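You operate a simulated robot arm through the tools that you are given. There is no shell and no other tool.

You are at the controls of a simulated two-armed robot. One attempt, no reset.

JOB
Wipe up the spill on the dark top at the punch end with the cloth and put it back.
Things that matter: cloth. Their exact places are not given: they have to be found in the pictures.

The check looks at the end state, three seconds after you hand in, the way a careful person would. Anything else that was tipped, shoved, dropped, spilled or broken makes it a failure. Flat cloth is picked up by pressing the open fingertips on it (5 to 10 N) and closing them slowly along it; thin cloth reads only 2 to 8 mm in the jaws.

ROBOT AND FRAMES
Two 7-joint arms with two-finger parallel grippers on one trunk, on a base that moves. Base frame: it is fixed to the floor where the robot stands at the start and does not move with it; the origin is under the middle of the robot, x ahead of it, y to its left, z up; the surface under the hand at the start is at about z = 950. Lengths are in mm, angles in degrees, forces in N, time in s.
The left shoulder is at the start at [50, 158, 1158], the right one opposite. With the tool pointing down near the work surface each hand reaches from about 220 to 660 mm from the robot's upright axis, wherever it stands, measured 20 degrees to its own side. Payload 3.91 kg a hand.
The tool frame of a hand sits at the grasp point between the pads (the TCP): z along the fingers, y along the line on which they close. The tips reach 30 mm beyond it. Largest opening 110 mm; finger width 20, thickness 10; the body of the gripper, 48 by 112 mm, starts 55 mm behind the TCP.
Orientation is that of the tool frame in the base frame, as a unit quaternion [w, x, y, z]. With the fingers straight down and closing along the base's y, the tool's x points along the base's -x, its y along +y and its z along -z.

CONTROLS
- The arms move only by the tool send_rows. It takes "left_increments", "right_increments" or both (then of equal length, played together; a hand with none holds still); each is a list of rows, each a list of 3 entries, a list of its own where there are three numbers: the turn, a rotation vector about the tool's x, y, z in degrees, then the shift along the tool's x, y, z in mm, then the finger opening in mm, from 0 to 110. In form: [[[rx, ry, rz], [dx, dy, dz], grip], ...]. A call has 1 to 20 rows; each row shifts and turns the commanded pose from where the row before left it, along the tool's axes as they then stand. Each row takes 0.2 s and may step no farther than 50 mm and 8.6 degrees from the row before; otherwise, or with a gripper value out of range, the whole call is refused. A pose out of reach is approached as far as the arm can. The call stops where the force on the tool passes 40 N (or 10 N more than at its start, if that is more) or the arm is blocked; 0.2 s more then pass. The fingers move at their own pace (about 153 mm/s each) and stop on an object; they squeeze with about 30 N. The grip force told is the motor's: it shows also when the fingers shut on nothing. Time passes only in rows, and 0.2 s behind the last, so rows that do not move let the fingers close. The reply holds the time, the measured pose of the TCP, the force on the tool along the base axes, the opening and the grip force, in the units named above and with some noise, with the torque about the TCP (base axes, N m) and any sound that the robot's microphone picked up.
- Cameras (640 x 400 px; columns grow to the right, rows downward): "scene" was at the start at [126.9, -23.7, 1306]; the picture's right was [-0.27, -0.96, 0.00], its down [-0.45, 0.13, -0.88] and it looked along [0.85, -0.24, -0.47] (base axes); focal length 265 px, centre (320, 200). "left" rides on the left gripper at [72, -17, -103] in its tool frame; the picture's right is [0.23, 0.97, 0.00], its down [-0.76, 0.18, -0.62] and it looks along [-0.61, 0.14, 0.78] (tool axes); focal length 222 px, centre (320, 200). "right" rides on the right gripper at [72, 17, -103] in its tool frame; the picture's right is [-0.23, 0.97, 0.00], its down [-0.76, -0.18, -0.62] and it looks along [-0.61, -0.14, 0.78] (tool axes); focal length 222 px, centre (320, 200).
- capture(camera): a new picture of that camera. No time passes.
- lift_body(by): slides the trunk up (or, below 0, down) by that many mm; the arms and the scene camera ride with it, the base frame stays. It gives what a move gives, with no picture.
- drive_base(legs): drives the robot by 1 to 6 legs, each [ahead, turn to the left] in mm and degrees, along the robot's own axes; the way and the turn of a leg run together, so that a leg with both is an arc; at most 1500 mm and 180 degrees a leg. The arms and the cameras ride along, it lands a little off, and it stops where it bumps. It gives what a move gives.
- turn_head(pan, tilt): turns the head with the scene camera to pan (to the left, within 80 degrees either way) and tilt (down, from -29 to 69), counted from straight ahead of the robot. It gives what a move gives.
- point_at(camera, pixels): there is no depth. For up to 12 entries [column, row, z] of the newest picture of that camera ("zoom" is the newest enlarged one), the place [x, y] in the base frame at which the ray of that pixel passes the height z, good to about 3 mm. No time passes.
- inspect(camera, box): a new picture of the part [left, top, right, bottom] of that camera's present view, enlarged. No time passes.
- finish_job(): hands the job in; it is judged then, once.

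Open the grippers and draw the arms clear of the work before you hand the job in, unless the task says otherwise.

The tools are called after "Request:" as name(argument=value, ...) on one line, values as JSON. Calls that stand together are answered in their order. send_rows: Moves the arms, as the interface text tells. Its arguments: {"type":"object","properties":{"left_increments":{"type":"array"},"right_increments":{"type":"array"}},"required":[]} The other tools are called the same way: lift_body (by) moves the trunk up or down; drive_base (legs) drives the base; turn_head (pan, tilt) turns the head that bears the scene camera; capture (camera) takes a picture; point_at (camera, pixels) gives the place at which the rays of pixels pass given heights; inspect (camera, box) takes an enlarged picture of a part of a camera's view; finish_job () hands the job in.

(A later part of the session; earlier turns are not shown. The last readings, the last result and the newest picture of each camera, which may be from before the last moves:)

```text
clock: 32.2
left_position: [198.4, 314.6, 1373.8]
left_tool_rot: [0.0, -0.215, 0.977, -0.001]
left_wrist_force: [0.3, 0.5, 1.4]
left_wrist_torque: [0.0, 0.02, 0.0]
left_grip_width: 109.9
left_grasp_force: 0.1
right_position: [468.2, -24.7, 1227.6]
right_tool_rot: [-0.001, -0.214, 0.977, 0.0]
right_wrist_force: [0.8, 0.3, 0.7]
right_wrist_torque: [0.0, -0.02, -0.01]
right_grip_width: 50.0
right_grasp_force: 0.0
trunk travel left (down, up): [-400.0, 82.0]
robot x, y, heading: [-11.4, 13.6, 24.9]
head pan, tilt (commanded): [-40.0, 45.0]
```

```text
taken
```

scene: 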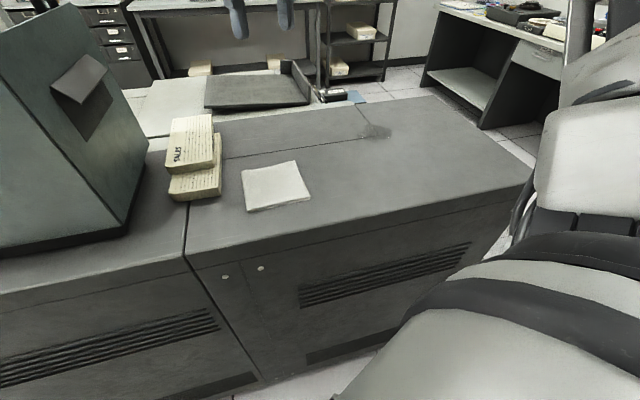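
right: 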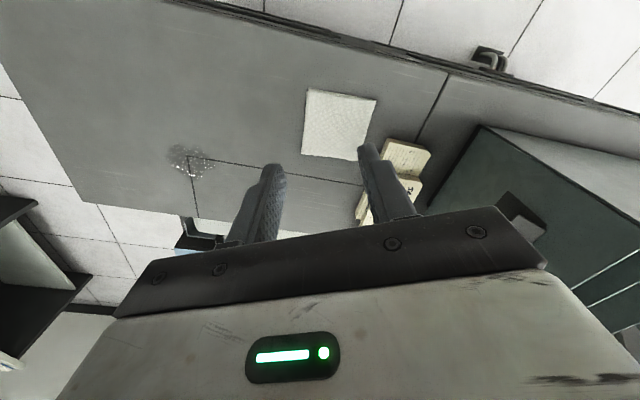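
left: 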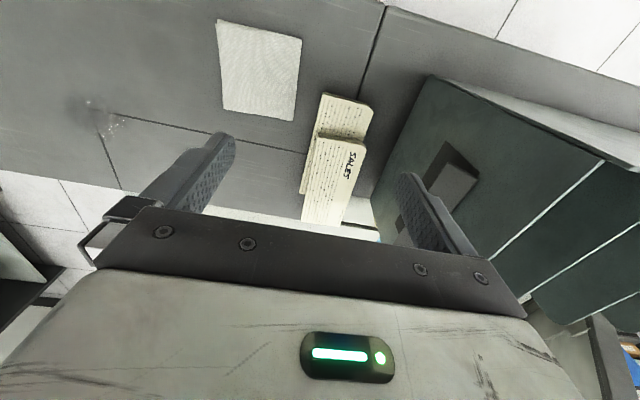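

The drive landed well (nothing touched). Now I turn the right hand back to be square with the cloth, centre it over (484, -5) and come down to tips about 30 mm above the top.

Request:
send_rows(right_increments=[[[0, 0, 8.4], [0, 0, 0], 50], [[0, 0, 8.4], [0, 0, 0], 50], [[0, 0, 8.0], [0, 0, 0], 50], [[0, 0, 0], [-16, 20, 30], 50], [[0, 0, 0], [0, 0, 40], 50], [[0, 0, 0], [0, 0, 40], 50], [[0, 0, 0], [0, 0, 40], 50], [[0, 0, 0], [0, 0, 40], 50], [[0, 0, 0], [0, 0, 20], 50], [[0, 0, 0], [0, 0, 0], 50]])

Request:
capture(camera="scene")

Request:
capture(camera="right")

```text
clock: 34.4
left_position: [196.7, 314.6, 1374.6]
left_tool_rot: [0.001, -0.215, 0.977, -0.001]
left_wrist_force: [-0.3, 0.4, -1.0]
left_wrist_torque: [0.02, -0.02, 0.02]
left_grip_width: 110.0
left_grasp_force: 0.1
right_position: [482.7, -5.4, 1016.8]
right_tool_rot: [0.0, 0.0, 1.0, 0.002]
right_wrist_force: [-0.2, 0.0, 0.1]
right_wrist_torque: [-0.02, 0.03, 0.0]
right_grip_width: 50.0
right_grasp_force: 0.2
trunk travel left (down, up): [-400.0, 82.0]
robot x, y, heading: [-10.1, 10.3, 24.7]
head pan, tilt (commanded): [-40.0, 45.0]
```

```text
taken
```

scene: 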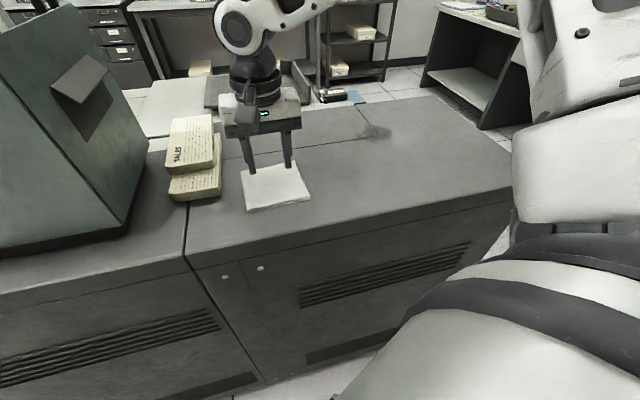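

```text
taken
```

right: 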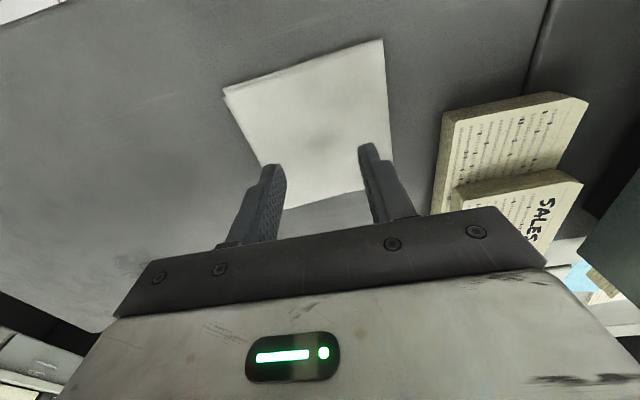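

The hand stands at (483, -5, 1017). I verify against the wrist picture where the cloth corners at (224, 90), (383, 40), (393, 188) lie relative to the tips.

Request:
point_at(camera="right", pixels=[[224, 90, 953], [383, 40, 953], [393, 190, 953], [262, 165, 953]])

Request:
inspect(camera="scene", box=[190, 100, 350, 220])

Request:
inspect(camera="right", box=[180, 20, 440, 220])

```text
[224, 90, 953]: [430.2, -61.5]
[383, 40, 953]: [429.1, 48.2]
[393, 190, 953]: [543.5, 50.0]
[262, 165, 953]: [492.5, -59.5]
```

```text
3.33 times, centred on (270, 160) of scene
```

zoom: 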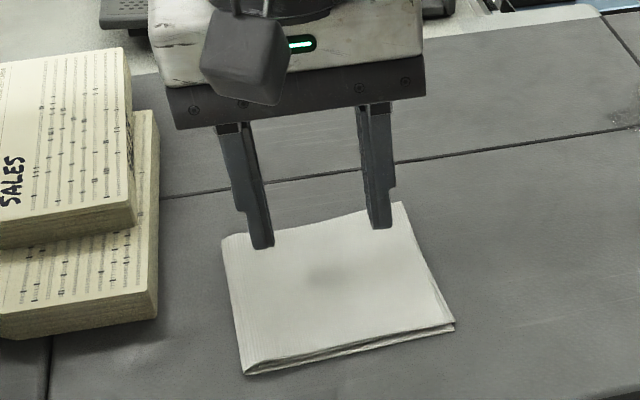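

```text
2.00 times, centred on (310, 120) of right
```

zoom: 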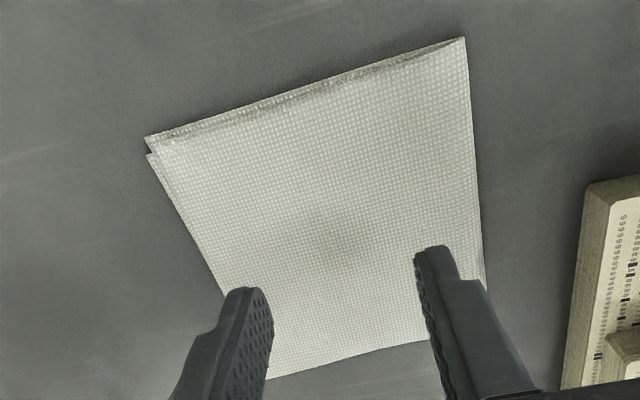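

The fingertips are centred over the cloth. I descend 24 mm, then gently continue in small steps toward contact.

Request:
send_rows(right_increments=[[[0, 0, 0], [0, 0, 8], 50], [[0, 0, 0], [0, 0, 8], 50], [[0, 0, 0], [0, 0, 6], 50], [[0, 0, 0], [0, 0, 2], 50], [[0, 0, 0], [0, 0, 2], 50], [[0, 0, 0], [0, 0, 0], 50]])

```text
clock: 35.8
left_position: [197.2, 314.4, 1374.9]
left_tool_rot: [0.001, -0.215, 0.977, 0.0]
left_wrist_force: [-0.4, 0.6, -0.3]
left_wrist_torque: [0.01, 0.02, 0.01]
left_grip_width: 110.0
left_grasp_force: 0.1
right_position: [482.1, -3.9, 991.7]
right_tool_rot: [0.0, 0.0, 1.0, 0.0]
right_wrist_force: [-0.4, 0.6, -0.4]
right_wrist_torque: [-0.01, -0.01, -0.03]
right_grip_width: 50.1
right_grasp_force: 0.1
trunk travel left (down, up): [-400.0, 82.0]
robot x, y, heading: [-10.3, 12.1, 24.9]
head pan, tilt (commanded): [-40.0, 45.0]
```

No contact yet at z 991.7; I go on 1.5 mm per row for four rows.

Request:
send_rows(right_increments=[[[0, 0, 0], [0, 0, 1.5], 50], [[0, 0, 0], [0, 0, 1.5], 50], [[0, 0, 0], [0, 0, 1.5], 50], [[0, 0, 0], [0, 0, 0], 50]])

```text
clock: 36.8
left_position: [197.2, 315.3, 1374.7]
left_tool_rot: [0.001, -0.216, 0.976, -0.001]
left_wrist_force: [-0.2, -0.1, -0.8]
left_wrist_torque: [-0.01, 0.03, -0.05]
left_grip_width: 110.3
left_grasp_force: 0.1
right_position: [483.4, -5.0, 987.5]
right_tool_rot: [0.0, 0.0, 1.0, -0.001]
right_wrist_force: [0.4, 0.4, 0.2]
right_wrist_torque: [0.0, 0.0, 0.01]
right_grip_width: 50.1
right_grasp_force: 0.1
trunk travel left (down, up): [-400.0, 82.0]
robot x, y, heading: [-6.7, 14.0, 24.9]
head pan, tilt (commanded): [-40.0, 45.0]
```

Still no contact at z 987.5; I continue in 1.5 mm rows.

Request:
send_rows(right_increments=[[[0, 0, 0], [0, 0, 1.5], 50], [[0, 0, 0], [0, 0, 1.5], 50], [[0, 0, 0], [0, 0, 0], 50]])

```text
clock: 37.6
left_position: [197.2, 313.7, 1373.7]
left_tool_rot: [0.002, -0.214, 0.977, 0.0]
left_wrist_force: [0.9, -0.3, 0.2]
left_wrist_torque: [0.0, 0.01, 0.04]
left_grip_width: 109.9
left_grasp_force: 0.0
right_position: [483.1, -4.8, 983.3]
right_tool_rot: [0.0, 0.0, 1.0, 0.0]
right_wrist_force: [0.1, -0.1, 0.3]
right_wrist_torque: [0.0, 0.0, 0.04]
right_grip_width: 50.1
right_grasp_force: 0.0
trunk travel left (down, up): [-400.0, 82.0]
robot x, y, heading: [-7.1, 14.3, 24.8]
head pan, tilt (commanded): [-40.0, 45.0]
```

No force yet at 983.3 (tips ~953); I step down 1 mm at a time.

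Request:
send_rows(right_increments=[[[0, 0, 0], [0, 0, 1], 50], [[0, 0, 0], [0, 0, 1], 50], [[0, 0, 0], [0, 0, 0], 50]])

```text
clock: 38.4
left_position: [197.8, 315.2, 1373.9]
left_tool_rot: [0.001, -0.214, 0.977, -0.002]
left_wrist_force: [-0.4, -0.2, 0.6]
left_wrist_torque: [0.0, -0.03, -0.03]
left_grip_width: 109.7
left_grasp_force: 0.2
right_position: [482.7, -4.5, 983.7]
right_tool_rot: [0.0, 0.0, 1.0, 0.0]
right_wrist_force: [-0.2, 0.0, 1.7]
right_wrist_torque: [0.0, -0.01, 0.02]
right_grip_width: 50.1
right_grasp_force: 0.0
trunk travel left (down, up): [-400.0, 82.0]
robot x, y, heading: [-11.1, 12.5, 24.5]
head pan, tilt (commanded): [-40.0, 45.0]
```

Contact is starting (1.7 N at z ≈ 983.5). I press a little more.

Request:
send_rows(right_increments=[[[0, 0, 0], [0, 0, 1], 50], [[0, 0, 0], [0, 0, 1], 50], [[0, 0, 0], [0, 0, 0], 50]])

```text
clock: 39.2
left_position: [197.5, 314.3, 1374.5]
left_tool_rot: [0.0, -0.215, 0.977, -0.001]
left_wrist_force: [-0.2, -0.4, 0.2]
left_wrist_torque: [-0.01, -0.01, -0.03]
left_grip_width: 109.9
left_grasp_force: 0.1
right_position: [483.5, -3.7, 982.0]
right_tool_rot: [0.002, 0.0, 1.0, 0.001]
right_wrist_force: [1.7, -1.1, 11.3]
right_wrist_torque: [-0.15, -0.01, 0.02]
right_grip_width: 50.0
right_grasp_force: 0.1
trunk travel left (down, up): [-400.0, 82.0]
robot x, y, heading: [-10.6, 9.8, 24.5]
head pan, tilt (commanded): [-40.0, 45.0]
```

The press is 11 N; I ease 0.6 mm (to about 8 N) and close the fingers slowly along the cloth.

Request:
send_rows(right_increments=[[[0, 0, 0], [0, 0, -0.6], 50], [[0, 0, 0], [0, 0, 0], 46], [[0, 0, 0], [0, 0, 0], 42], [[0, 0, 0], [0, 0, 0], 38], [[0, 0, 0], [0, 0, 0], 34], [[0, 0, 0], [0, 0, 0], 30], [[0, 0, 0], [0, 0, 0], 26], [[0, 0, 0], [0, 0, 0], 22], [[0, 0, 0], [0, 0, 0], 18], [[0, 0, 0], [0, 0, 0], 14], [[0, 0, 0], [0, 0, 0], 10], [[0, 0, 0], [0, 0, 0], 6], [[0, 0, 0], [0, 0, 0], 3], [[0, 0, 0], [0, 0, 0], 0], [[0, 0, 0], [0, 0, 0], 0], [[0, 0, 0], [0, 0, 0], 0]])

Request:
capture(camera="scene")

Request:
inspect(camera="scene", box=[190, 100, 350, 220])

Request:
inspect(camera="right", box=[180, 20, 440, 220])

```text
clock: 42.6
left_position: [197.2, 314.5, 1374.0]
left_tool_rot: [0.001, -0.214, 0.977, 0.0]
left_wrist_force: [-1.0, 0.1, 0.7]
left_wrist_torque: [0.03, 0.01, 0.01]
left_grip_width: 110.1
left_grasp_force: 0.0
right_position: [483.6, -4.6, 981.8]
right_tool_rot: [0.001, 0.0, 1.0, 0.001]
right_wrist_force: [-0.6, 0.4, 10.1]
right_wrist_torque: [0.0, 0.03, -0.03]
right_grip_width: 4.3
right_grasp_force: 29.8
trunk travel left (down, up): [-400.0, 82.0]
robot x, y, heading: [-9.6, 12.6, 24.7]
head pan, tilt (commanded): [-40.0, 45.0]
```

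```text
taken
```

scene: 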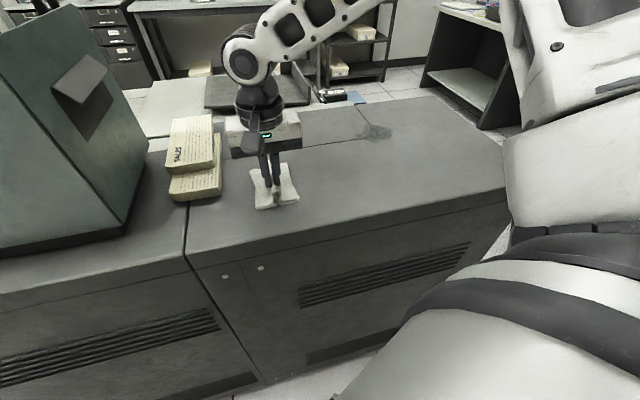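

```text
3.33 times, centred on (270, 160) of scene
```

zoom: 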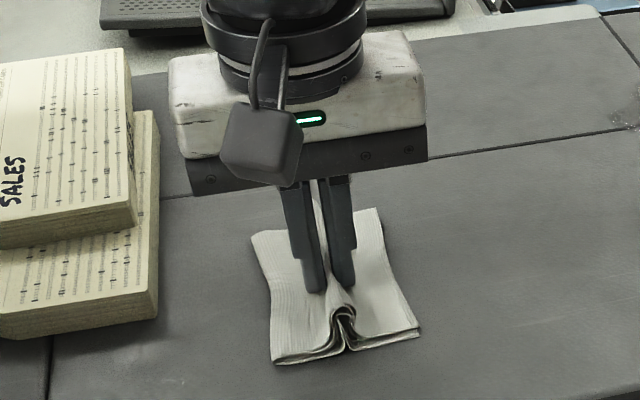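

```text
2.00 times, centred on (310, 120) of right
```

zoom: 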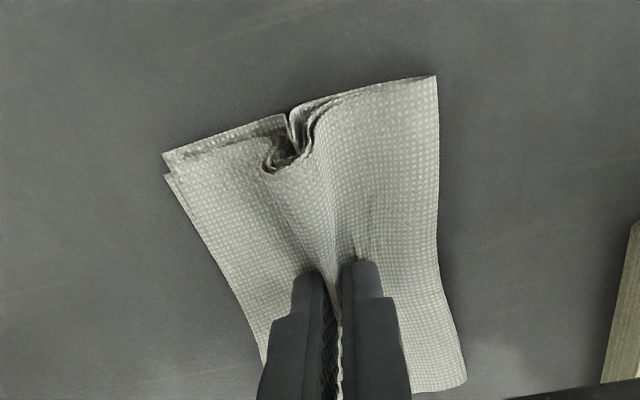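

The cloth is gathered between the fingers (4.3 mm, both layers). I lift it slowly 70 mm and look.

Request:
send_rows(right_increments=[[[0, 0, 0], [0, 0, -5], 0], [[0, 0, 0], [0, 0, -10], 0], [[0, 0, 0], [0, 0, -15], 0], [[0, 0, 0], [0, 0, -20], 0], [[0, 0, 0], [0, 0, -20], 0], [[0, 0, 0], [0, 0, -20], 0], [[0, 0, 0], [0, 0, 0], 0]])

Request:
capture(camera="scene")

Request:
inspect(camera="scene", box=[190, 80, 350, 200])

Request:
inspect(camera="right", box=[180, 20, 440, 220])

```text
clock: 44.2
left_position: [198.4, 314.6, 1374.4]
left_tool_rot: [0.001, -0.214, 0.977, 0.0]
left_wrist_force: [0.4, -0.3, -0.7]
left_wrist_torque: [0.0, -0.01, -0.01]
left_grip_width: 109.9
left_grasp_force: 0.0
right_position: [482.6, -4.3, 1071.2]
right_tool_rot: [0.0, 0.001, 1.0, 0.0]
right_wrist_force: [0.1, -0.5, 0.6]
right_wrist_torque: [-0.01, -0.01, -0.03]
right_grip_width: 4.5
right_grasp_force: 30.4
trunk travel left (down, up): [-400.0, 82.0]
robot x, y, heading: [-10.4, 10.3, 24.7]
head pan, tilt (commanded): [-40.0, 45.0]
```

```text
taken
```

scene: 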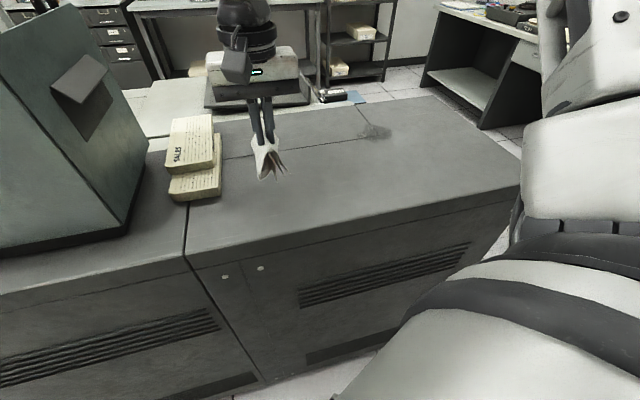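

```text
3.33 times, centred on (270, 140) of scene
```

zoom: 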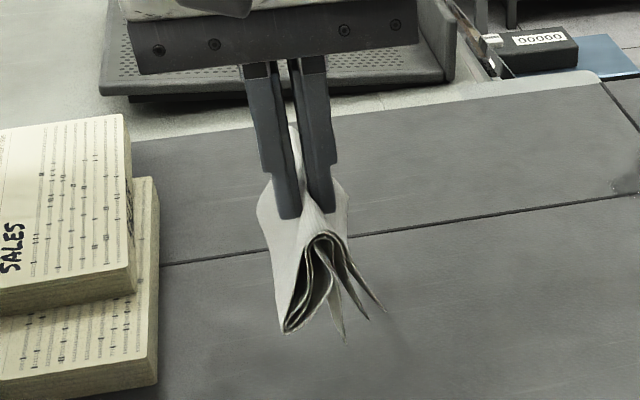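

```text
2.00 times, centred on (310, 120) of right
```

zoom: 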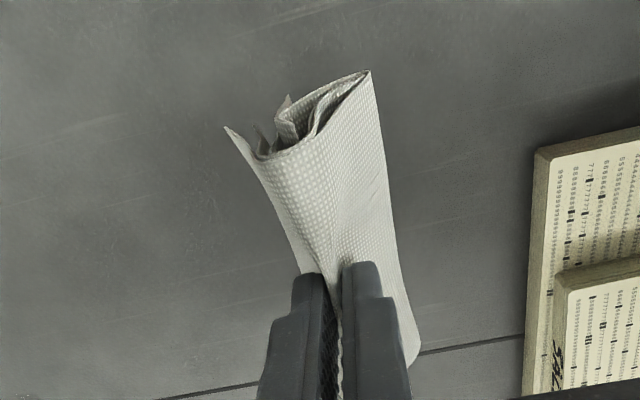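

The cloth hangs securely from the fingers. I carry it at this height to above the spill, about (607, -260), and look at the arm and the wrist view.

Request:
send_rows(right_increments=[[[0, 0, 0], [-15, -35, -5], 0], [[0, 0, 0], [-20, -40, 0], 0], [[0, 0, 0], [-22, -42, 0], 0], [[0, 0, 0], [-22, -42, 0], 0], [[0, 0, 0], [-22, -42, 0], 0], [[0, 0, 0], [-15, -35, 0], 0], [[0, 0, 0], [-8, -20, 0], 0], [[0, 0, 0], [0, 0, 0], 0]])

Request:
capture(camera="scene")

Request:
capture(camera="right")

```text
clock: 46.0
left_position: [197.4, 315.0, 1373.8]
left_tool_rot: [0.001, -0.215, 0.977, -0.001]
left_wrist_force: [-0.1, 0.2, 0.9]
left_wrist_torque: [-0.03, 0.02, -0.01]
left_grip_width: 110.3
left_grasp_force: 0.0
right_position: [607.9, -262.7, 1076.9]
right_tool_rot: [0.0, 0.0, 1.0, 0.001]
right_wrist_force: [0.0, -0.1, -0.1]
right_wrist_torque: [0.02, -0.04, 0.0]
right_grip_width: 4.3
right_grasp_force: 29.7
trunk travel left (down, up): [-400.0, 82.0]
robot x, y, heading: [-12.3, 11.0, 24.9]
head pan, tilt (commanded): [-40.0, 45.0]
```

```text
taken
```

scene: 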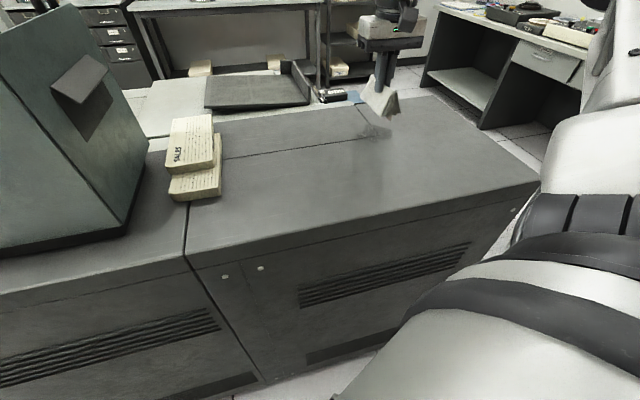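

```text
taken
```

right: 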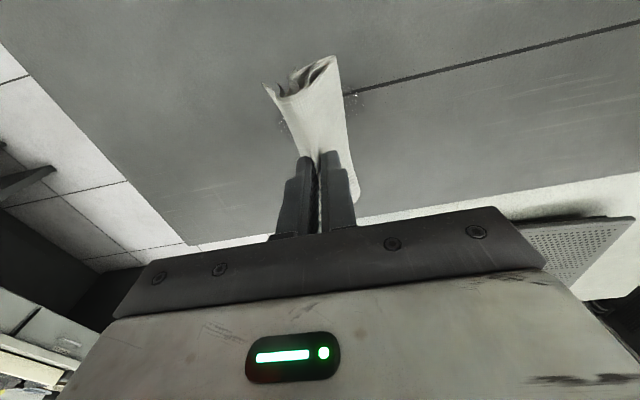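

The arm reaches (608, -263) fine and the cloth hangs over the spill. I lower it until the cloth meets the top, watching the force.

Request:
send_rows(right_increments=[[[0, 0, 0], [0, 0, 20], 0], [[0, 0, 0], [0, 0, 20], 0], [[0, 0, 0], [0, 0, 15], 0], [[0, 0, 0], [0, 0, 12], 0], [[0, 0, 0], [0, 0, 10], 0], [[0, 0, 0], [0, 0, 8], 0], [[0, 0, 0], [0, 0, 0], 0]])

Request:
capture(camera="right")

Request:
inspect(camera="scene", box=[310, 60, 470, 180])

```text
clock: 47.6
left_position: [197.1, 315.6, 1373.2]
left_tool_rot: [0.001, -0.214, 0.977, 0.0]
left_wrist_force: [0.3, -0.1, -0.6]
left_wrist_torque: [0.0, 0.01, 0.0]
left_grip_width: 110.1
left_grasp_force: 0.1
right_position: [607.7, -260.1, 992.6]
right_tool_rot: [0.0, 0.0, 1.0, 0.0]
right_wrist_force: [0.2, -0.5, 0.0]
right_wrist_torque: [-0.01, -0.02, 0.0]
right_grip_width: 4.3
right_grasp_force: 30.4
trunk travel left (down, up): [-400.0, 82.0]
robot x, y, heading: [-9.1, 12.3, 24.8]
head pan, tilt (commanded): [-40.0, 45.0]
```

```text
taken
```

right: 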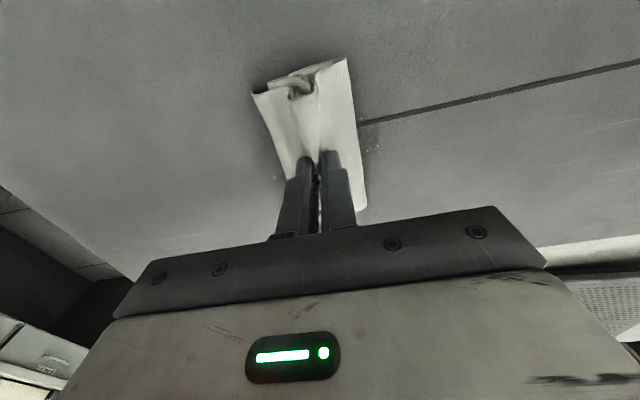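

```text
3.33 times, centred on (390, 120) of scene
```

zoom: 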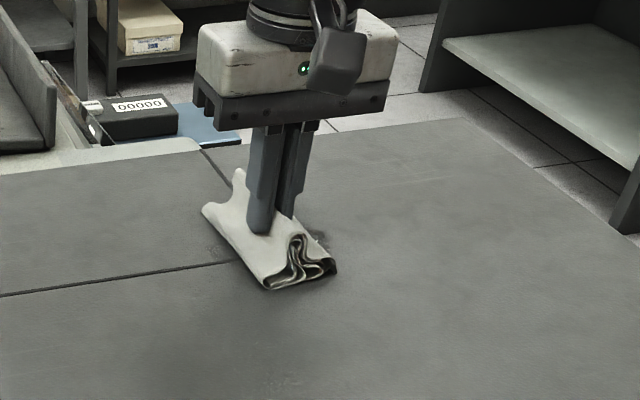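

The cloth fans out ~110 mm along x right over the spill, so strokes along y will sweep all of it. I press down to a few newtons.

Request:
send_rows(right_increments=[[[0, 0, 0], [0, 0, 3], 0], [[0, 0, 0], [0, 0, 3], 0], [[0, 0, 0], [0, 0, 2], 0], [[0, 0, 0], [0, 0, 0], 0]])

```text
clock: 48.6
left_position: [196.0, 315.7, 1374.4]
left_tool_rot: [0.0, -0.215, 0.977, -0.002]
left_wrist_force: [0.8, 0.2, -1.1]
left_wrist_torque: [-0.03, 0.01, -0.01]
left_grip_width: 110.1
left_grasp_force: 0.0
right_position: [608.4, -259.5, 984.6]
right_tool_rot: [0.003, 0.0, 1.0, 0.001]
right_wrist_force: [0.4, 1.0, 14.2]
right_wrist_torque: [-0.14, -0.07, 0.02]
right_grip_width: 4.2
right_grasp_force: 30.3
trunk travel left (down, up): [-400.0, 82.0]
robot x, y, heading: [-10.3, 11.9, 24.8]
head pan, tilt (commanded): [-40.0, 45.0]
```

14 N is a bit firm; I ease 1 mm and wipe along y: first to about -204, then back across to about -300.

Request:
send_rows(right_increments=[[[0, 0, 0], [0, 0, -1], 0], [[0, 0, 0], [0, 8, 0], 0], [[0, 0, 0], [0, 8, 0], 0], [[0, 0, 0], [0, 8, 0], 0], [[0, 0, 0], [0, 8, 0], 0], [[0, 0, 0], [0, 8, 0], 0], [[0, 0, 0], [0, 8, 0], 0], [[0, 0, 0], [0, 8, 0], 0], [[0, 0, 0], [0, -8, 0], 0], [[0, 0, 0], [0, -8, 0], 0], [[0, 0, 0], [0, -8, 0], 0], [[0, 0, 0], [0, -8, 0], 0], [[0, 0, 0], [0, -8, 0], 0], [[0, 0, 0], [0, -8, 0], 0], [[0, 0, 0], [0, -8, 0], 0], [[0, 0, 0], [0, -8, 0], 0], [[0, 0, 0], [0, -8, 0], 0], [[0, 0, 0], [0, -8, 0], 0], [[0, 0, 0], [0, -8, 0], 0], [[0, 0, 0], [0, -8, 0], 0]])

Request:
inspect(camera="scene", box=[310, 60, 470, 180])

Request:
capture(camera="right")

```text
clock: 52.8
left_position: [197.5, 314.7, 1374.9]
left_tool_rot: [0.001, -0.215, 0.977, -0.002]
left_wrist_force: [0.0, 0.0, -0.3]
left_wrist_torque: [-0.01, -0.02, -0.01]
left_grip_width: 110.0
left_grasp_force: 0.1
right_position: [607.6, -298.9, 983.6]
right_tool_rot: [0.001, 0.001, 1.0, -0.001]
right_wrist_force: [0.5, 1.5, 6.4]
right_wrist_torque: [0.09, 0.0, 0.0]
right_grip_width: 4.3
right_grasp_force: 29.6
trunk travel left (down, up): [-400.0, 82.0]
robot x, y, heading: [-9.7, 11.6, 24.8]
head pan, tilt (commanded): [-40.0, 45.0]
```

```text
3.33 times, centred on (390, 120) of scene
```

zoom: 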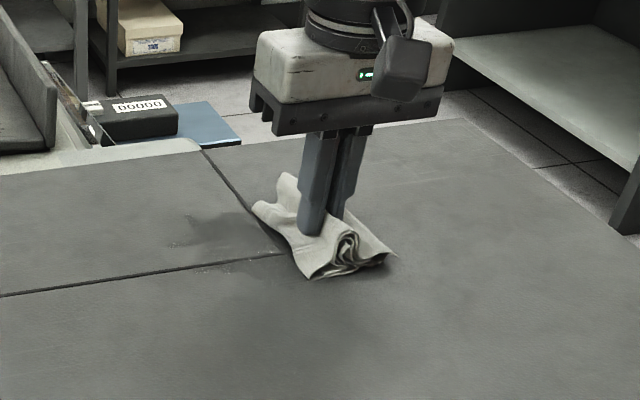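

```text
taken
```

right: 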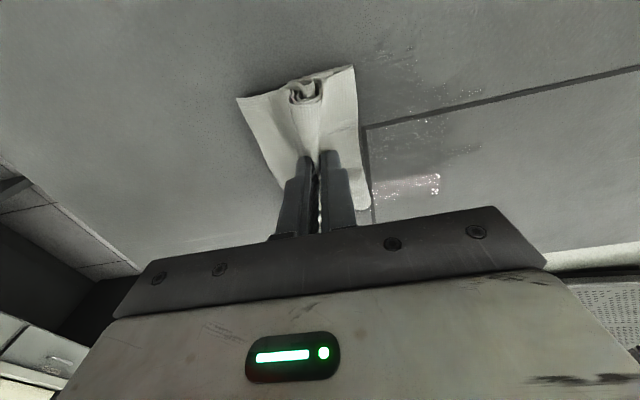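

The liquid is partly spread toward the left (glints at (400, 185) and (450, 95) in the wrist view). I look closer to map what remains.

Request:
inspect(camera="right", box=[220, 30, 540, 230])

Request:
inspect(camera="scene", box=[330, 90, 430, 150])

Request:
point_at(camera="right", pixels=[[380, 185, 950], [440, 185, 950], [485, 148, 950], [485, 92, 950], [405, 60, 950], [440, 115, 950], [400, 140, 950], [420, 185, 950]])

```text
2.00 times, centred on (380, 130) of right
```

zoom: 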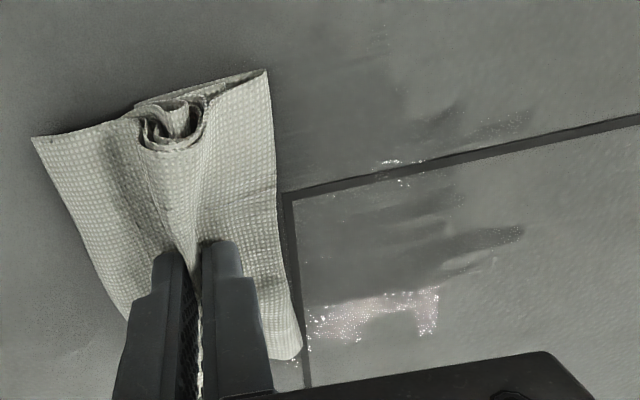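

```text
6.40 times, centred on (380, 120) of scene
```

zoom: 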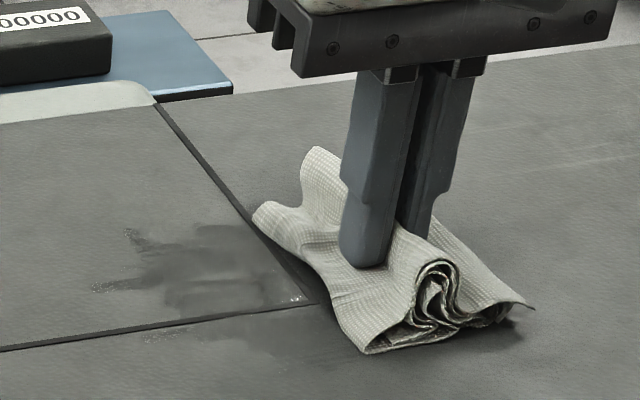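

```text
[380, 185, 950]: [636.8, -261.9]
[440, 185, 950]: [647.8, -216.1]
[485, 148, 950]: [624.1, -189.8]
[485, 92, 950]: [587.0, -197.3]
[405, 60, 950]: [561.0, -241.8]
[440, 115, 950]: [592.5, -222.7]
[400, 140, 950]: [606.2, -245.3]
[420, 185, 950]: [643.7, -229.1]
```

Remaining wetness spans about x 560–650, y -285–-185. I lift, go around to the far left side (y ≈ -165, x ≈ 628) and wipe slowly inward.

Request:
send_rows(right_increments=[[[0, 0, 0], [0, 0, -15], 0], [[0, 0, 0], [0, 5, -15], 0], [[0, 0, 0], [-5, 40, 0], 0], [[0, 0, 0], [-10, 45, 0], 0], [[0, 0, 0], [-5, 44, 0], 0], [[0, 0, 0], [0, 0, 10], 0], [[0, 0, 0], [0, 0, 10], 0], [[0, 0, 0], [0, 0, 8], 0], [[0, 0, 0], [0, 0, 1.5], 0], [[0, 0, 0], [0, 0, 0], 0]])

Request:
capture(camera="right")

```text
clock: 55.0
left_position: [197.5, 315.9, 1373.4]
left_tool_rot: [0.001, -0.214, 0.977, 0.0]
left_wrist_force: [0.1, 0.0, -0.1]
left_wrist_torque: [-0.02, -0.02, -0.02]
left_grip_width: 110.0
left_grasp_force: 0.1
right_position: [626.4, -165.5, 984.5]
right_tool_rot: [0.001, -0.001, 1.0, 0.0]
right_wrist_force: [0.0, 0.1, 3.5]
right_wrist_torque: [-0.03, 0.01, 0.02]
right_grip_width: 4.5
right_grasp_force: 30.6
trunk travel left (down, up): [-400.0, 82.0]
robot x, y, heading: [-9.9, 9.2, 25.0]
head pan, tilt (commanded): [-40.0, 45.0]
```

```text
taken
```

right: 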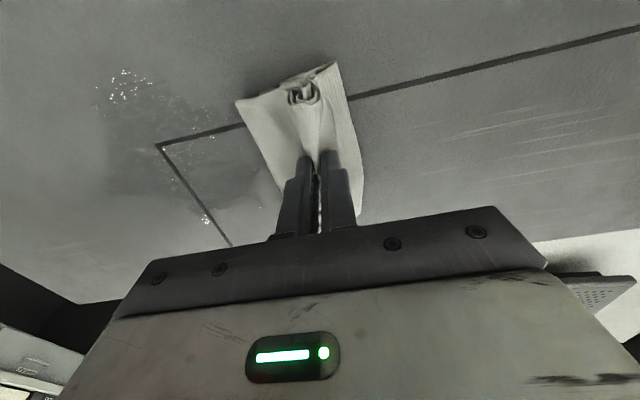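

From here the wet area is visible to the left in the picture, with glints around (125, 88) and (205, 220). I enlarge and map it.

Request:
inspect(camera="right", box=[60, 40, 380, 240])

Request:
point_at(camera="right", pixels=[[95, 90, 950], [125, 70, 950], [158, 148, 950], [205, 220, 950], [110, 190, 950], [215, 110, 950], [190, 80, 950], [250, 190, 950], [150, 85, 950]])

```text
2.00 times, centred on (220, 140) of right
```

zoom: 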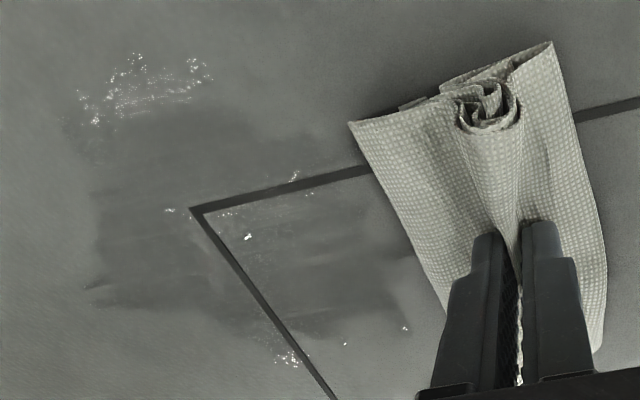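

```text
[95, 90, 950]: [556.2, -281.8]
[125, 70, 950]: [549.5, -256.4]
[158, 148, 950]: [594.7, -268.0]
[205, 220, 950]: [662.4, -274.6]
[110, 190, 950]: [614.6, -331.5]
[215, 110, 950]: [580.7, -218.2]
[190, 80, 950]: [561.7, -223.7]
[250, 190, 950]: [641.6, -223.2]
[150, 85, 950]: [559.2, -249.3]
```

The wet film now lies within x 549–662, y -330–-200. I press slightly more and wipe slowly inward from the left edge toward y ≈ -265.

Request:
send_rows(right_increments=[[[0, 0, 0], [0, 0, 0.6], 0], [[0, 0, 0], [0, -6, 0], 0], [[0, 0, 0], [0, -6, 0], 0], [[0, 0, 0], [0, -6, 0], 0], [[0, 0, 0], [0, -6, 0], 0], [[0, 0, 0], [0, -6, 0], 0], [[0, 0, 0], [0, -6, 0], 0], [[0, 0, 0], [0, -6, 0], 0], [[0, 0, 0], [0, -6, 0], 0], [[0, 0, 0], [0, -6, 0], 0], [[0, 0, 0], [0, -6, 0], 0], [[0, 0, 0], [0, -6, 0], 0], [[0, 0, 0], [0, -6, 0], 0], [[0, 0, 0], [0, -6, 0], 0], [[0, 0, 0], [0, -6, 0], 0], [[0, 0, 0], [0, -6, 0], 0], [[0, 0, 0], [0, -6, 0], 0]])

Request:
capture(camera="right")

Request:
inspect(camera="scene", box=[310, 60, 470, 180])

```text
clock: 58.6
left_position: [197.3, 315.1, 1375.6]
left_tool_rot: [0.001, -0.214, 0.977, 0.0]
left_wrist_force: [-0.1, -0.9, -0.3]
left_wrist_torque: [-0.03, 0.03, 0.02]
left_grip_width: 109.8
left_grasp_force: 0.1
right_position: [626.2, -262.4, 985.0]
right_tool_rot: [0.001, 0.0, 1.0, 0.0]
right_wrist_force: [-0.1, 0.7, 3.5]
right_wrist_torque: [0.02, -0.03, 0.0]
right_grip_width: 4.4
right_grasp_force: 29.9
trunk travel left (down, up): [-400.0, 82.0]
robot x, y, heading: [-13.4, 12.1, 25.0]
head pan, tilt (commanded): [-40.0, 45.0]
```

```text
taken
```

right: 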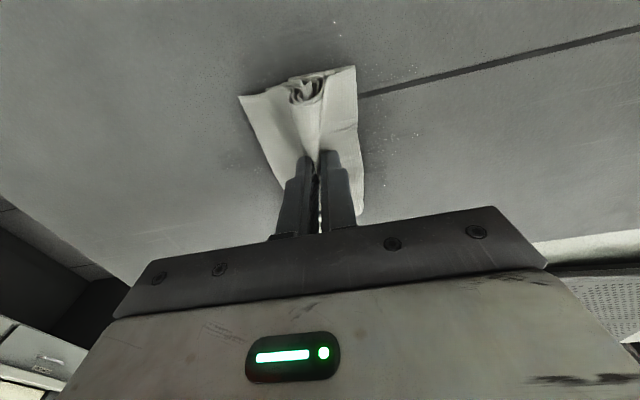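

```text
3.33 times, centred on (390, 120) of scene
```

zoom: 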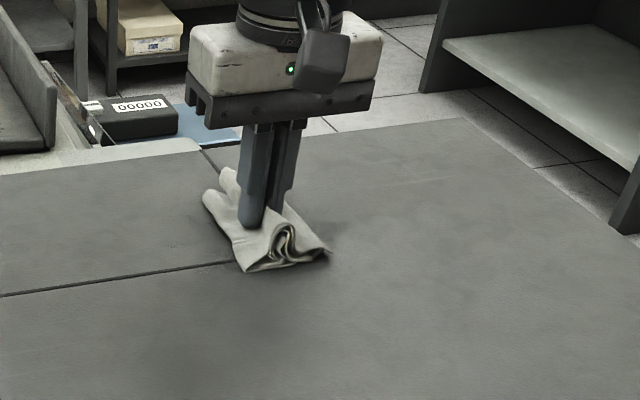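

The left side is now clean. I lift, go around to the right side (x ≈ 610, y ≈ -345) and wipe inward from there.

Request:
send_rows(right_increments=[[[0, 0, 0], [0, 0, -15], 0], [[0, 0, 0], [4, -5, -15], 0], [[0, 0, 0], [8, -30, 0], 0], [[0, 0, 0], [4, -30, 0], 0], [[0, 0, 0], [0, -20, 0], 0], [[0, 0, 0], [0, 0, 10], 0], [[0, 0, 0], [0, 0, 10], 0], [[0, 0, 0], [0, 0, 8], 0], [[0, 0, 0], [0, 0, 1.5], 0], [[0, 0, 0], [0, 0, 0], 0]])

Request:
capture(camera="right")

Request:
inspect(camera="scene", box=[310, 60, 470, 180])

```text
clock: 60.8
left_position: [196.3, 315.9, 1375.0]
left_tool_rot: [0.001, -0.215, 0.977, -0.001]
left_wrist_force: [0.1, -0.1, -0.1]
left_wrist_torque: [-0.02, 0.04, 0.01]
left_grip_width: 110.3
left_grasp_force: 0.0
right_position: [610.8, -347.2, 986.0]
right_tool_rot: [0.001, 0.0, 1.0, 0.001]
right_wrist_force: [-0.8, 0.6, 5.8]
right_wrist_torque: [0.05, 0.07, -0.02]
right_grip_width: 4.1
right_grasp_force: 30.2
trunk travel left (down, up): [-400.0, 82.0]
robot x, y, heading: [-9.6, 15.4, 24.7]
head pan, tilt (commanded): [-40.0, 45.0]
```

```text
taken
```

right: 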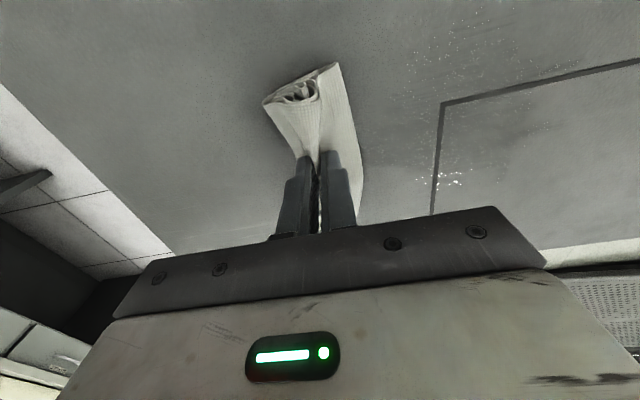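

```text
3.33 times, centred on (390, 120) of scene
```

zoom: 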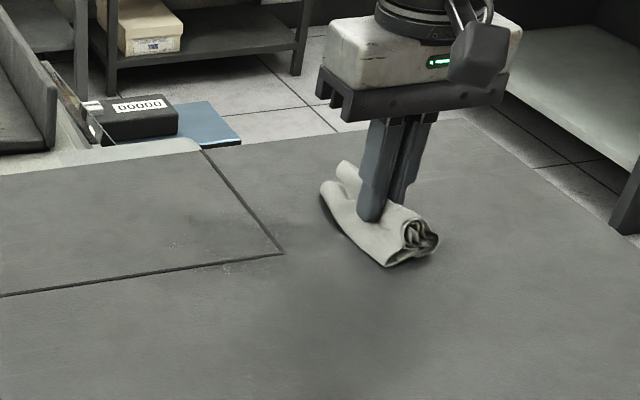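

Much of it is gone; faint glints remain near (455, 180) and (445, 50) in the wrist view. I wipe slowly inward (+y) from here.

Request:
send_rows(right_increments=[[[0, 0, 0], [0, 6, 0], 0], [[0, 0, 0], [0, 6, 0], 0], [[0, 0, 0], [0, 6, 0], 0], [[0, 0, 0], [0, 6, 0], 0], [[0, 0, 0], [0, 6, 0], 0], [[0, 0, 0], [0, 6, 0], 0], [[0, 0, 0], [0, 6, 0], 0], [[0, 0, 0], [0, 6, 0], 0], [[0, 0, 0], [0, 6, 0], 0], [[0, 0, 0], [0, 6, 0], 0], [[0, 0, 0], [0, 6, 0], 0], [[0, 0, 0], [0, 6, 0], 0], [[0, 0, 0], [0, 6, 0], 0], [[0, 0, 0], [0, 6, 0], 0], [[0, 0, 0], [0, 6, 0], 0], [[0, 0, 0], [0, 6, 0], 0], [[0, 0, 0], [0, 6, 0], 0], [[0, 0, 0], [0, 6, 0], 0], [[0, 0, 0], [0, 6, 0], 0]])

Request:
capture(camera="right")

Request:
inspect(camera="scene", box=[310, 60, 470, 180])

```text
clock: 64.8
left_position: [196.1, 314.5, 1374.4]
left_tool_rot: [0.002, -0.214, 0.977, 0.0]
left_wrist_force: [-0.3, 1.0, -0.4]
left_wrist_torque: [0.01, -0.02, 0.0]
left_grip_width: 110.0
left_grasp_force: 0.2
right_position: [609.4, -233.6, 985.3]
right_tool_rot: [0.0, 0.0, 1.0, 0.0]
right_wrist_force: [-0.6, -1.7, 4.0]
right_wrist_torque: [-0.06, 0.02, -0.02]
right_grip_width: 4.4
right_grasp_force: 30.0
trunk travel left (down, up): [-400.0, 82.0]
robot x, y, heading: [-10.3, 12.8, 24.9]
head pan, tilt (commanded): [-40.0, 45.0]
```

```text
taken
```

right: 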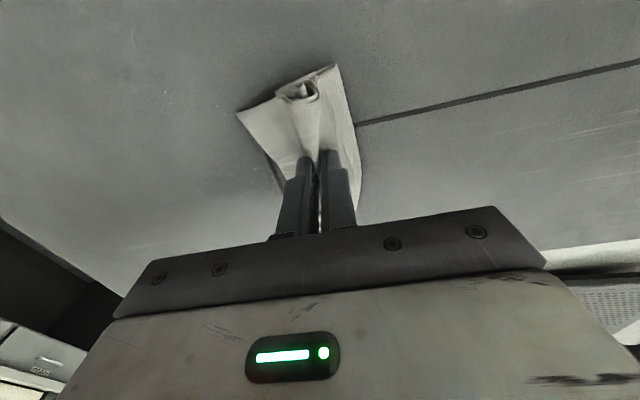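

```text
3.33 times, centred on (390, 120) of scene
```

zoom: 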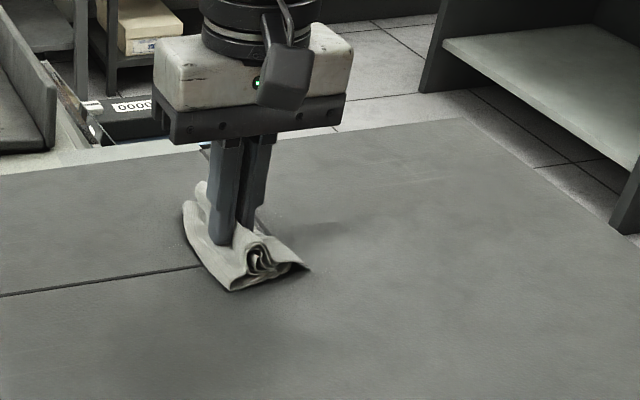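

The right side looks clean too. I lift the cloth and view the whole patch for remains.

Request:
send_rows(right_increments=[[[0, 0, 0], [0, 6, 0], 0], [[0, 0, 0], [0, 6, 0], 0], [[0, 0, 0], [0, 6, 0], 0], [[0, 0, 0], [0, 6, 0], 0], [[0, 0, 0], [0, 0, -15], 0], [[0, 0, 0], [0, 10, -25], 0], [[0, 0, 0], [0, 40, -10], 0], [[0, 0, 0], [0, 40, 0], 0], [[0, 0, 0], [0, 0, 0], 0]])

Request:
inspect(camera="scene", box=[310, 80, 470, 180])

Request:
inspect(camera="right", box=[0, 30, 320, 250])

```text
clock: 66.8
left_position: [198.1, 314.1, 1374.4]
left_tool_rot: [0.002, -0.214, 0.977, 0.0]
left_wrist_force: [0.8, 0.1, -0.2]
left_wrist_torque: [-0.02, -0.01, 0.0]
left_grip_width: 110.1
left_grasp_force: 0.1
right_position: [610.3, -120.5, 1034.5]
right_tool_rot: [0.0, 0.0, 1.0, -0.001]
right_wrist_force: [0.7, 1.1, -0.6]
right_wrist_torque: [0.0, 0.0, 0.02]
right_grip_width: 4.3
right_grasp_force: 30.1
trunk travel left (down, up): [-400.0, 82.0]
robot x, y, heading: [-10.0, 11.3, 24.8]
head pan, tilt (commanded): [-40.0, 45.0]
```

```text
4.00 times, centred on (390, 130) of scene
```

zoom: 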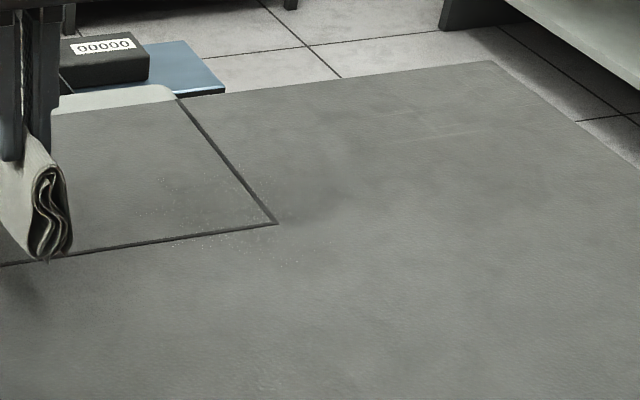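

```text
1.82 times, centred on (160, 140) of right
```

zoom: 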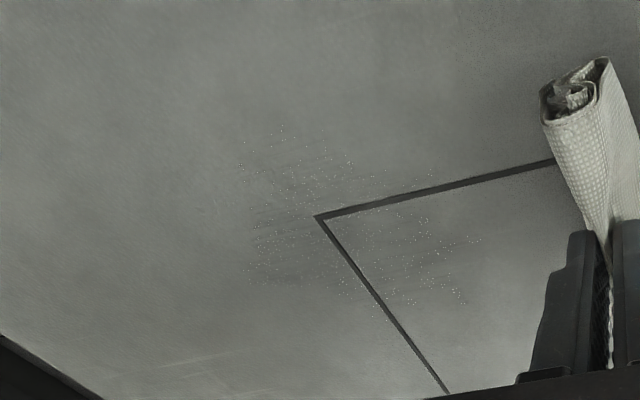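

Only a faint film with fine droplets remains. I map its extent in the wrist zoom and then do more passes.

Request:
point_at(camera="zoom", pixels=[[235, 165, 950], [280, 125, 950], [350, 160, 950], [425, 215, 950], [478, 240, 950], [460, 300, 950], [375, 315, 950], [250, 280, 950], [318, 218, 950]])

Request:
inspect(camera="right", box=[100, 80, 260, 210])

```text
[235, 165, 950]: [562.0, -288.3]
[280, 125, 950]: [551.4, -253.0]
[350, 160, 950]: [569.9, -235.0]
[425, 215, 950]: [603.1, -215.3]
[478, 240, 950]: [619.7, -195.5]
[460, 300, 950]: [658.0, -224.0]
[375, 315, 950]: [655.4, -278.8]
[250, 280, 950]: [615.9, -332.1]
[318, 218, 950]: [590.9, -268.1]
```

```text
3.08 times, centred on (180, 145) of right
```

zoom: 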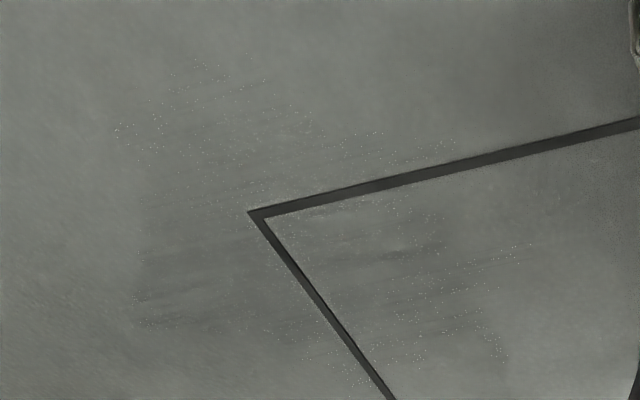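

Residual film: x 550–660, y -335–-195. I make more passes on several lines; first at x ≈ 585, starting from y ≈ -175.

Request:
send_rows(right_increments=[[[0, 0, 0], [15, -30, 10], 0], [[0, 0, 0], [10, -25, 10], 0], [[0, 0, 0], [0, 0, 10], 0], [[0, 0, 0], [0, 0, 10], 0], [[0, 0, 0], [0, 0, 8], 0], [[0, 0, 0], [0, 0, 2], 0], [[0, 0, 0], [0, 0, 0], 0]])

```text
clock: 68.4
left_position: [196.9, 314.7, 1375.0]
left_tool_rot: [0.001, -0.215, 0.977, -0.001]
left_wrist_force: [-0.1, 0.4, 0.6]
left_wrist_torque: [-0.01, 0.02, 0.01]
left_grip_width: 110.2
left_grasp_force: 0.1
right_position: [584.7, -174.7, 985.7]
right_tool_rot: [0.001, 0.001, 1.0, 0.0]
right_wrist_force: [-0.8, -1.5, 8.3]
right_wrist_torque: [-0.09, 0.02, -0.01]
right_grip_width: 4.3
right_grasp_force: 30.2
trunk travel left (down, up): [-400.0, 82.0]
robot x, y, heading: [-10.0, 14.0, 24.7]
head pan, tilt (commanded): [-40.0, 45.0]
```

Press is 8 N at (585, -175). I stroke toward -y across the film.

Request:
send_rows(right_increments=[[[0, 0, 0], [0, -8, 0], 0], [[0, 0, 0], [0, -8, 0], 0], [[0, 0, 0], [0, -8, 0], 0], [[0, 0, 0], [0, -8, 0], 0], [[0, 0, 0], [0, -8, 0], 0], [[0, 0, 0], [0, -8, 0], 0], [[0, 0, 0], [0, -8, 0], 0], [[0, 0, 0], [0, -8, 0], 0], [[0, 0, 0], [0, -8, 0], 0], [[0, 0, 0], [0, -8, 0], 0], [[0, 0, 0], [0, -8, 0], 0], [[0, 0, 0], [0, -8, 0], 0], [[0, 0, 0], [0, -8, 0], 0], [[0, 0, 0], [0, -8, 0], 0], [[0, 0, 0], [0, -8, 0], 0], [[0, 0, 0], [0, -8, 0], 0], [[0, 0, 0], [0, -8, 0], 0], [[0, 0, 0], [0, -8, 0], 0], [[0, 0, 0], [0, -8, 0], 0], [[0, 0, 0], [0, -8, 0], 0]])

Request:
inspect(camera="scene", box=[310, 60, 470, 180])

Request:
inspect(camera="right", box=[220, 30, 540, 230])

```text
clock: 72.6
left_position: [196.5, 315.6, 1374.1]
left_tool_rot: [0.001, -0.214, 0.977, -0.001]
left_wrist_force: [-0.1, 0.5, -0.3]
left_wrist_torque: [0.0, 0.02, 0.0]
left_grip_width: 110.2
left_grasp_force: 0.1
right_position: [585.5, -334.5, 985.6]
right_tool_rot: [0.001, 0.0, 1.0, 0.0]
right_wrist_force: [0.2, 2.5, 10.5]
right_wrist_torque: [0.07, -0.03, -0.02]
right_grip_width: 4.0
right_grasp_force: 29.6
trunk travel left (down, up): [-400.0, 82.0]
robot x, y, heading: [-13.0, 14.3, 25.0]
head pan, tilt (commanded): [-40.0, 45.0]
```

```text
3.33 times, centred on (390, 120) of scene
```

zoom: 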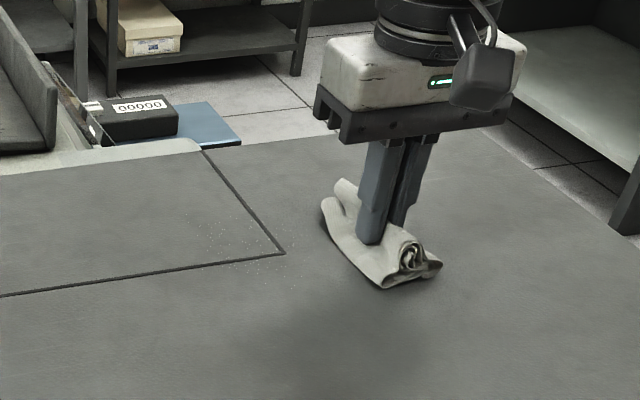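

```text
2.00 times, centred on (380, 130) of right
```

zoom: 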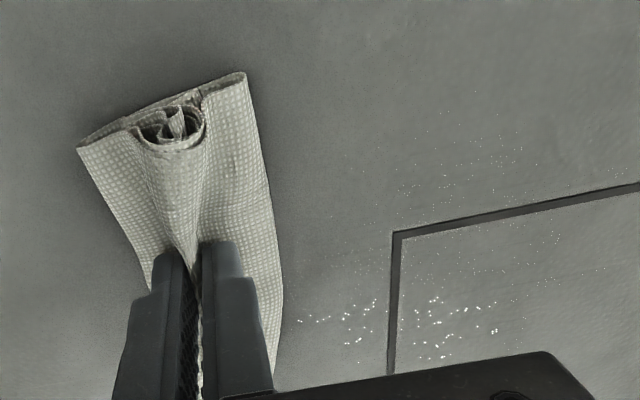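

The remaining droplets lie mostly on the far side (x ≈ 640). I slide the cloth outward to x ≈ 632 and stroke back toward +y.

Request:
send_rows(right_increments=[[[0, 0, 0], [-8, 2, 0], 0], [[0, 0, 0], [-8, 2, 0], 0], [[0, 0, 0], [-8, 2, 0], 0], [[0, 0, 0], [-8, 2, 0], 0], [[0, 0, 0], [-8, 2, 0], 0], [[0, 0, 0], [-7, 4, 0], 0], [[0, 0, 0], [0, 8, 0], 0], [[0, 0, 0], [0, 8, 0], 0], [[0, 0, 0], [0, 8, 0], 0], [[0, 0, 0], [0, 8, 0], 0], [[0, 0, 0], [0, 8, 0], 0], [[0, 0, 0], [0, 8, 0], 0], [[0, 0, 0], [0, 8, 0], 0], [[0, 0, 0], [0, 8, 0], 0], [[0, 0, 0], [0, 8, 0], 0], [[0, 0, 0], [0, 8, 0], 0], [[0, 0, 0], [0, 8, 0], 0], [[0, 0, 0], [0, 8, 0], 0], [[0, 0, 0], [0, 8, 0], 0], [[0, 0, 0], [0, 8, 0], 0]])

Request:
inspect(camera="scene", box=[310, 60, 470, 180])

Request:
inspect(camera="right", box=[60, 30, 380, 230])

```text
clock: 76.8
left_position: [196.4, 315.2, 1374.5]
left_tool_rot: [0.001, -0.214, 0.977, -0.001]
left_wrist_force: [0.0, -0.5, 0.1]
left_wrist_torque: [-0.01, -0.01, -0.01]
left_grip_width: 110.2
left_grasp_force: 0.0
right_position: [632.8, -208.0, 985.0]
right_tool_rot: [0.0, 0.0, 1.0, 0.0]
right_wrist_force: [-0.3, -1.2, 4.5]
right_wrist_torque: [-0.06, -0.02, 0.01]
right_grip_width: 4.4
right_grasp_force: 30.0
trunk travel left (down, up): [-400.0, 82.0]
robot x, y, heading: [-11.4, 13.9, 24.6]
head pan, tilt (commanded): [-40.0, 45.0]
```

```text
3.33 times, centred on (390, 120) of scene
```

zoom: 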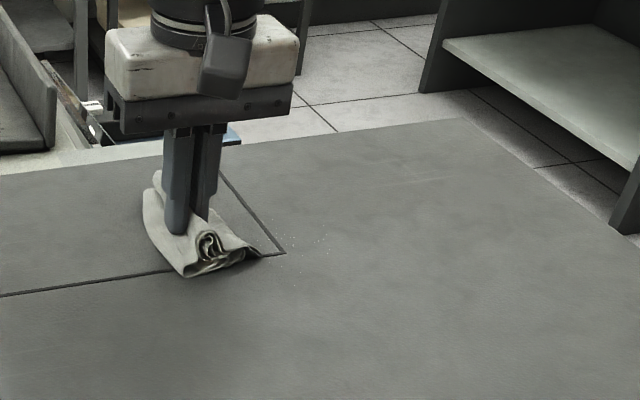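

```text
2.00 times, centred on (220, 130) of right
```

zoom: 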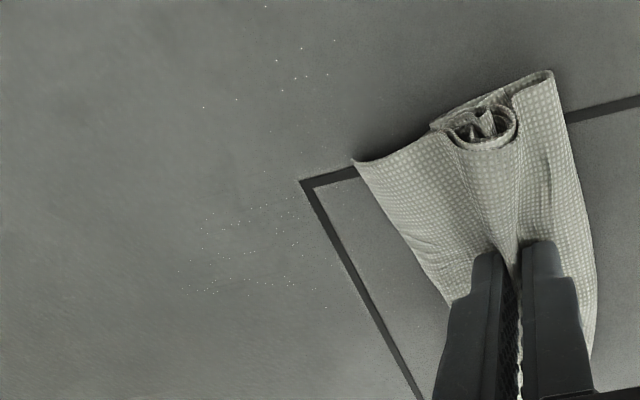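

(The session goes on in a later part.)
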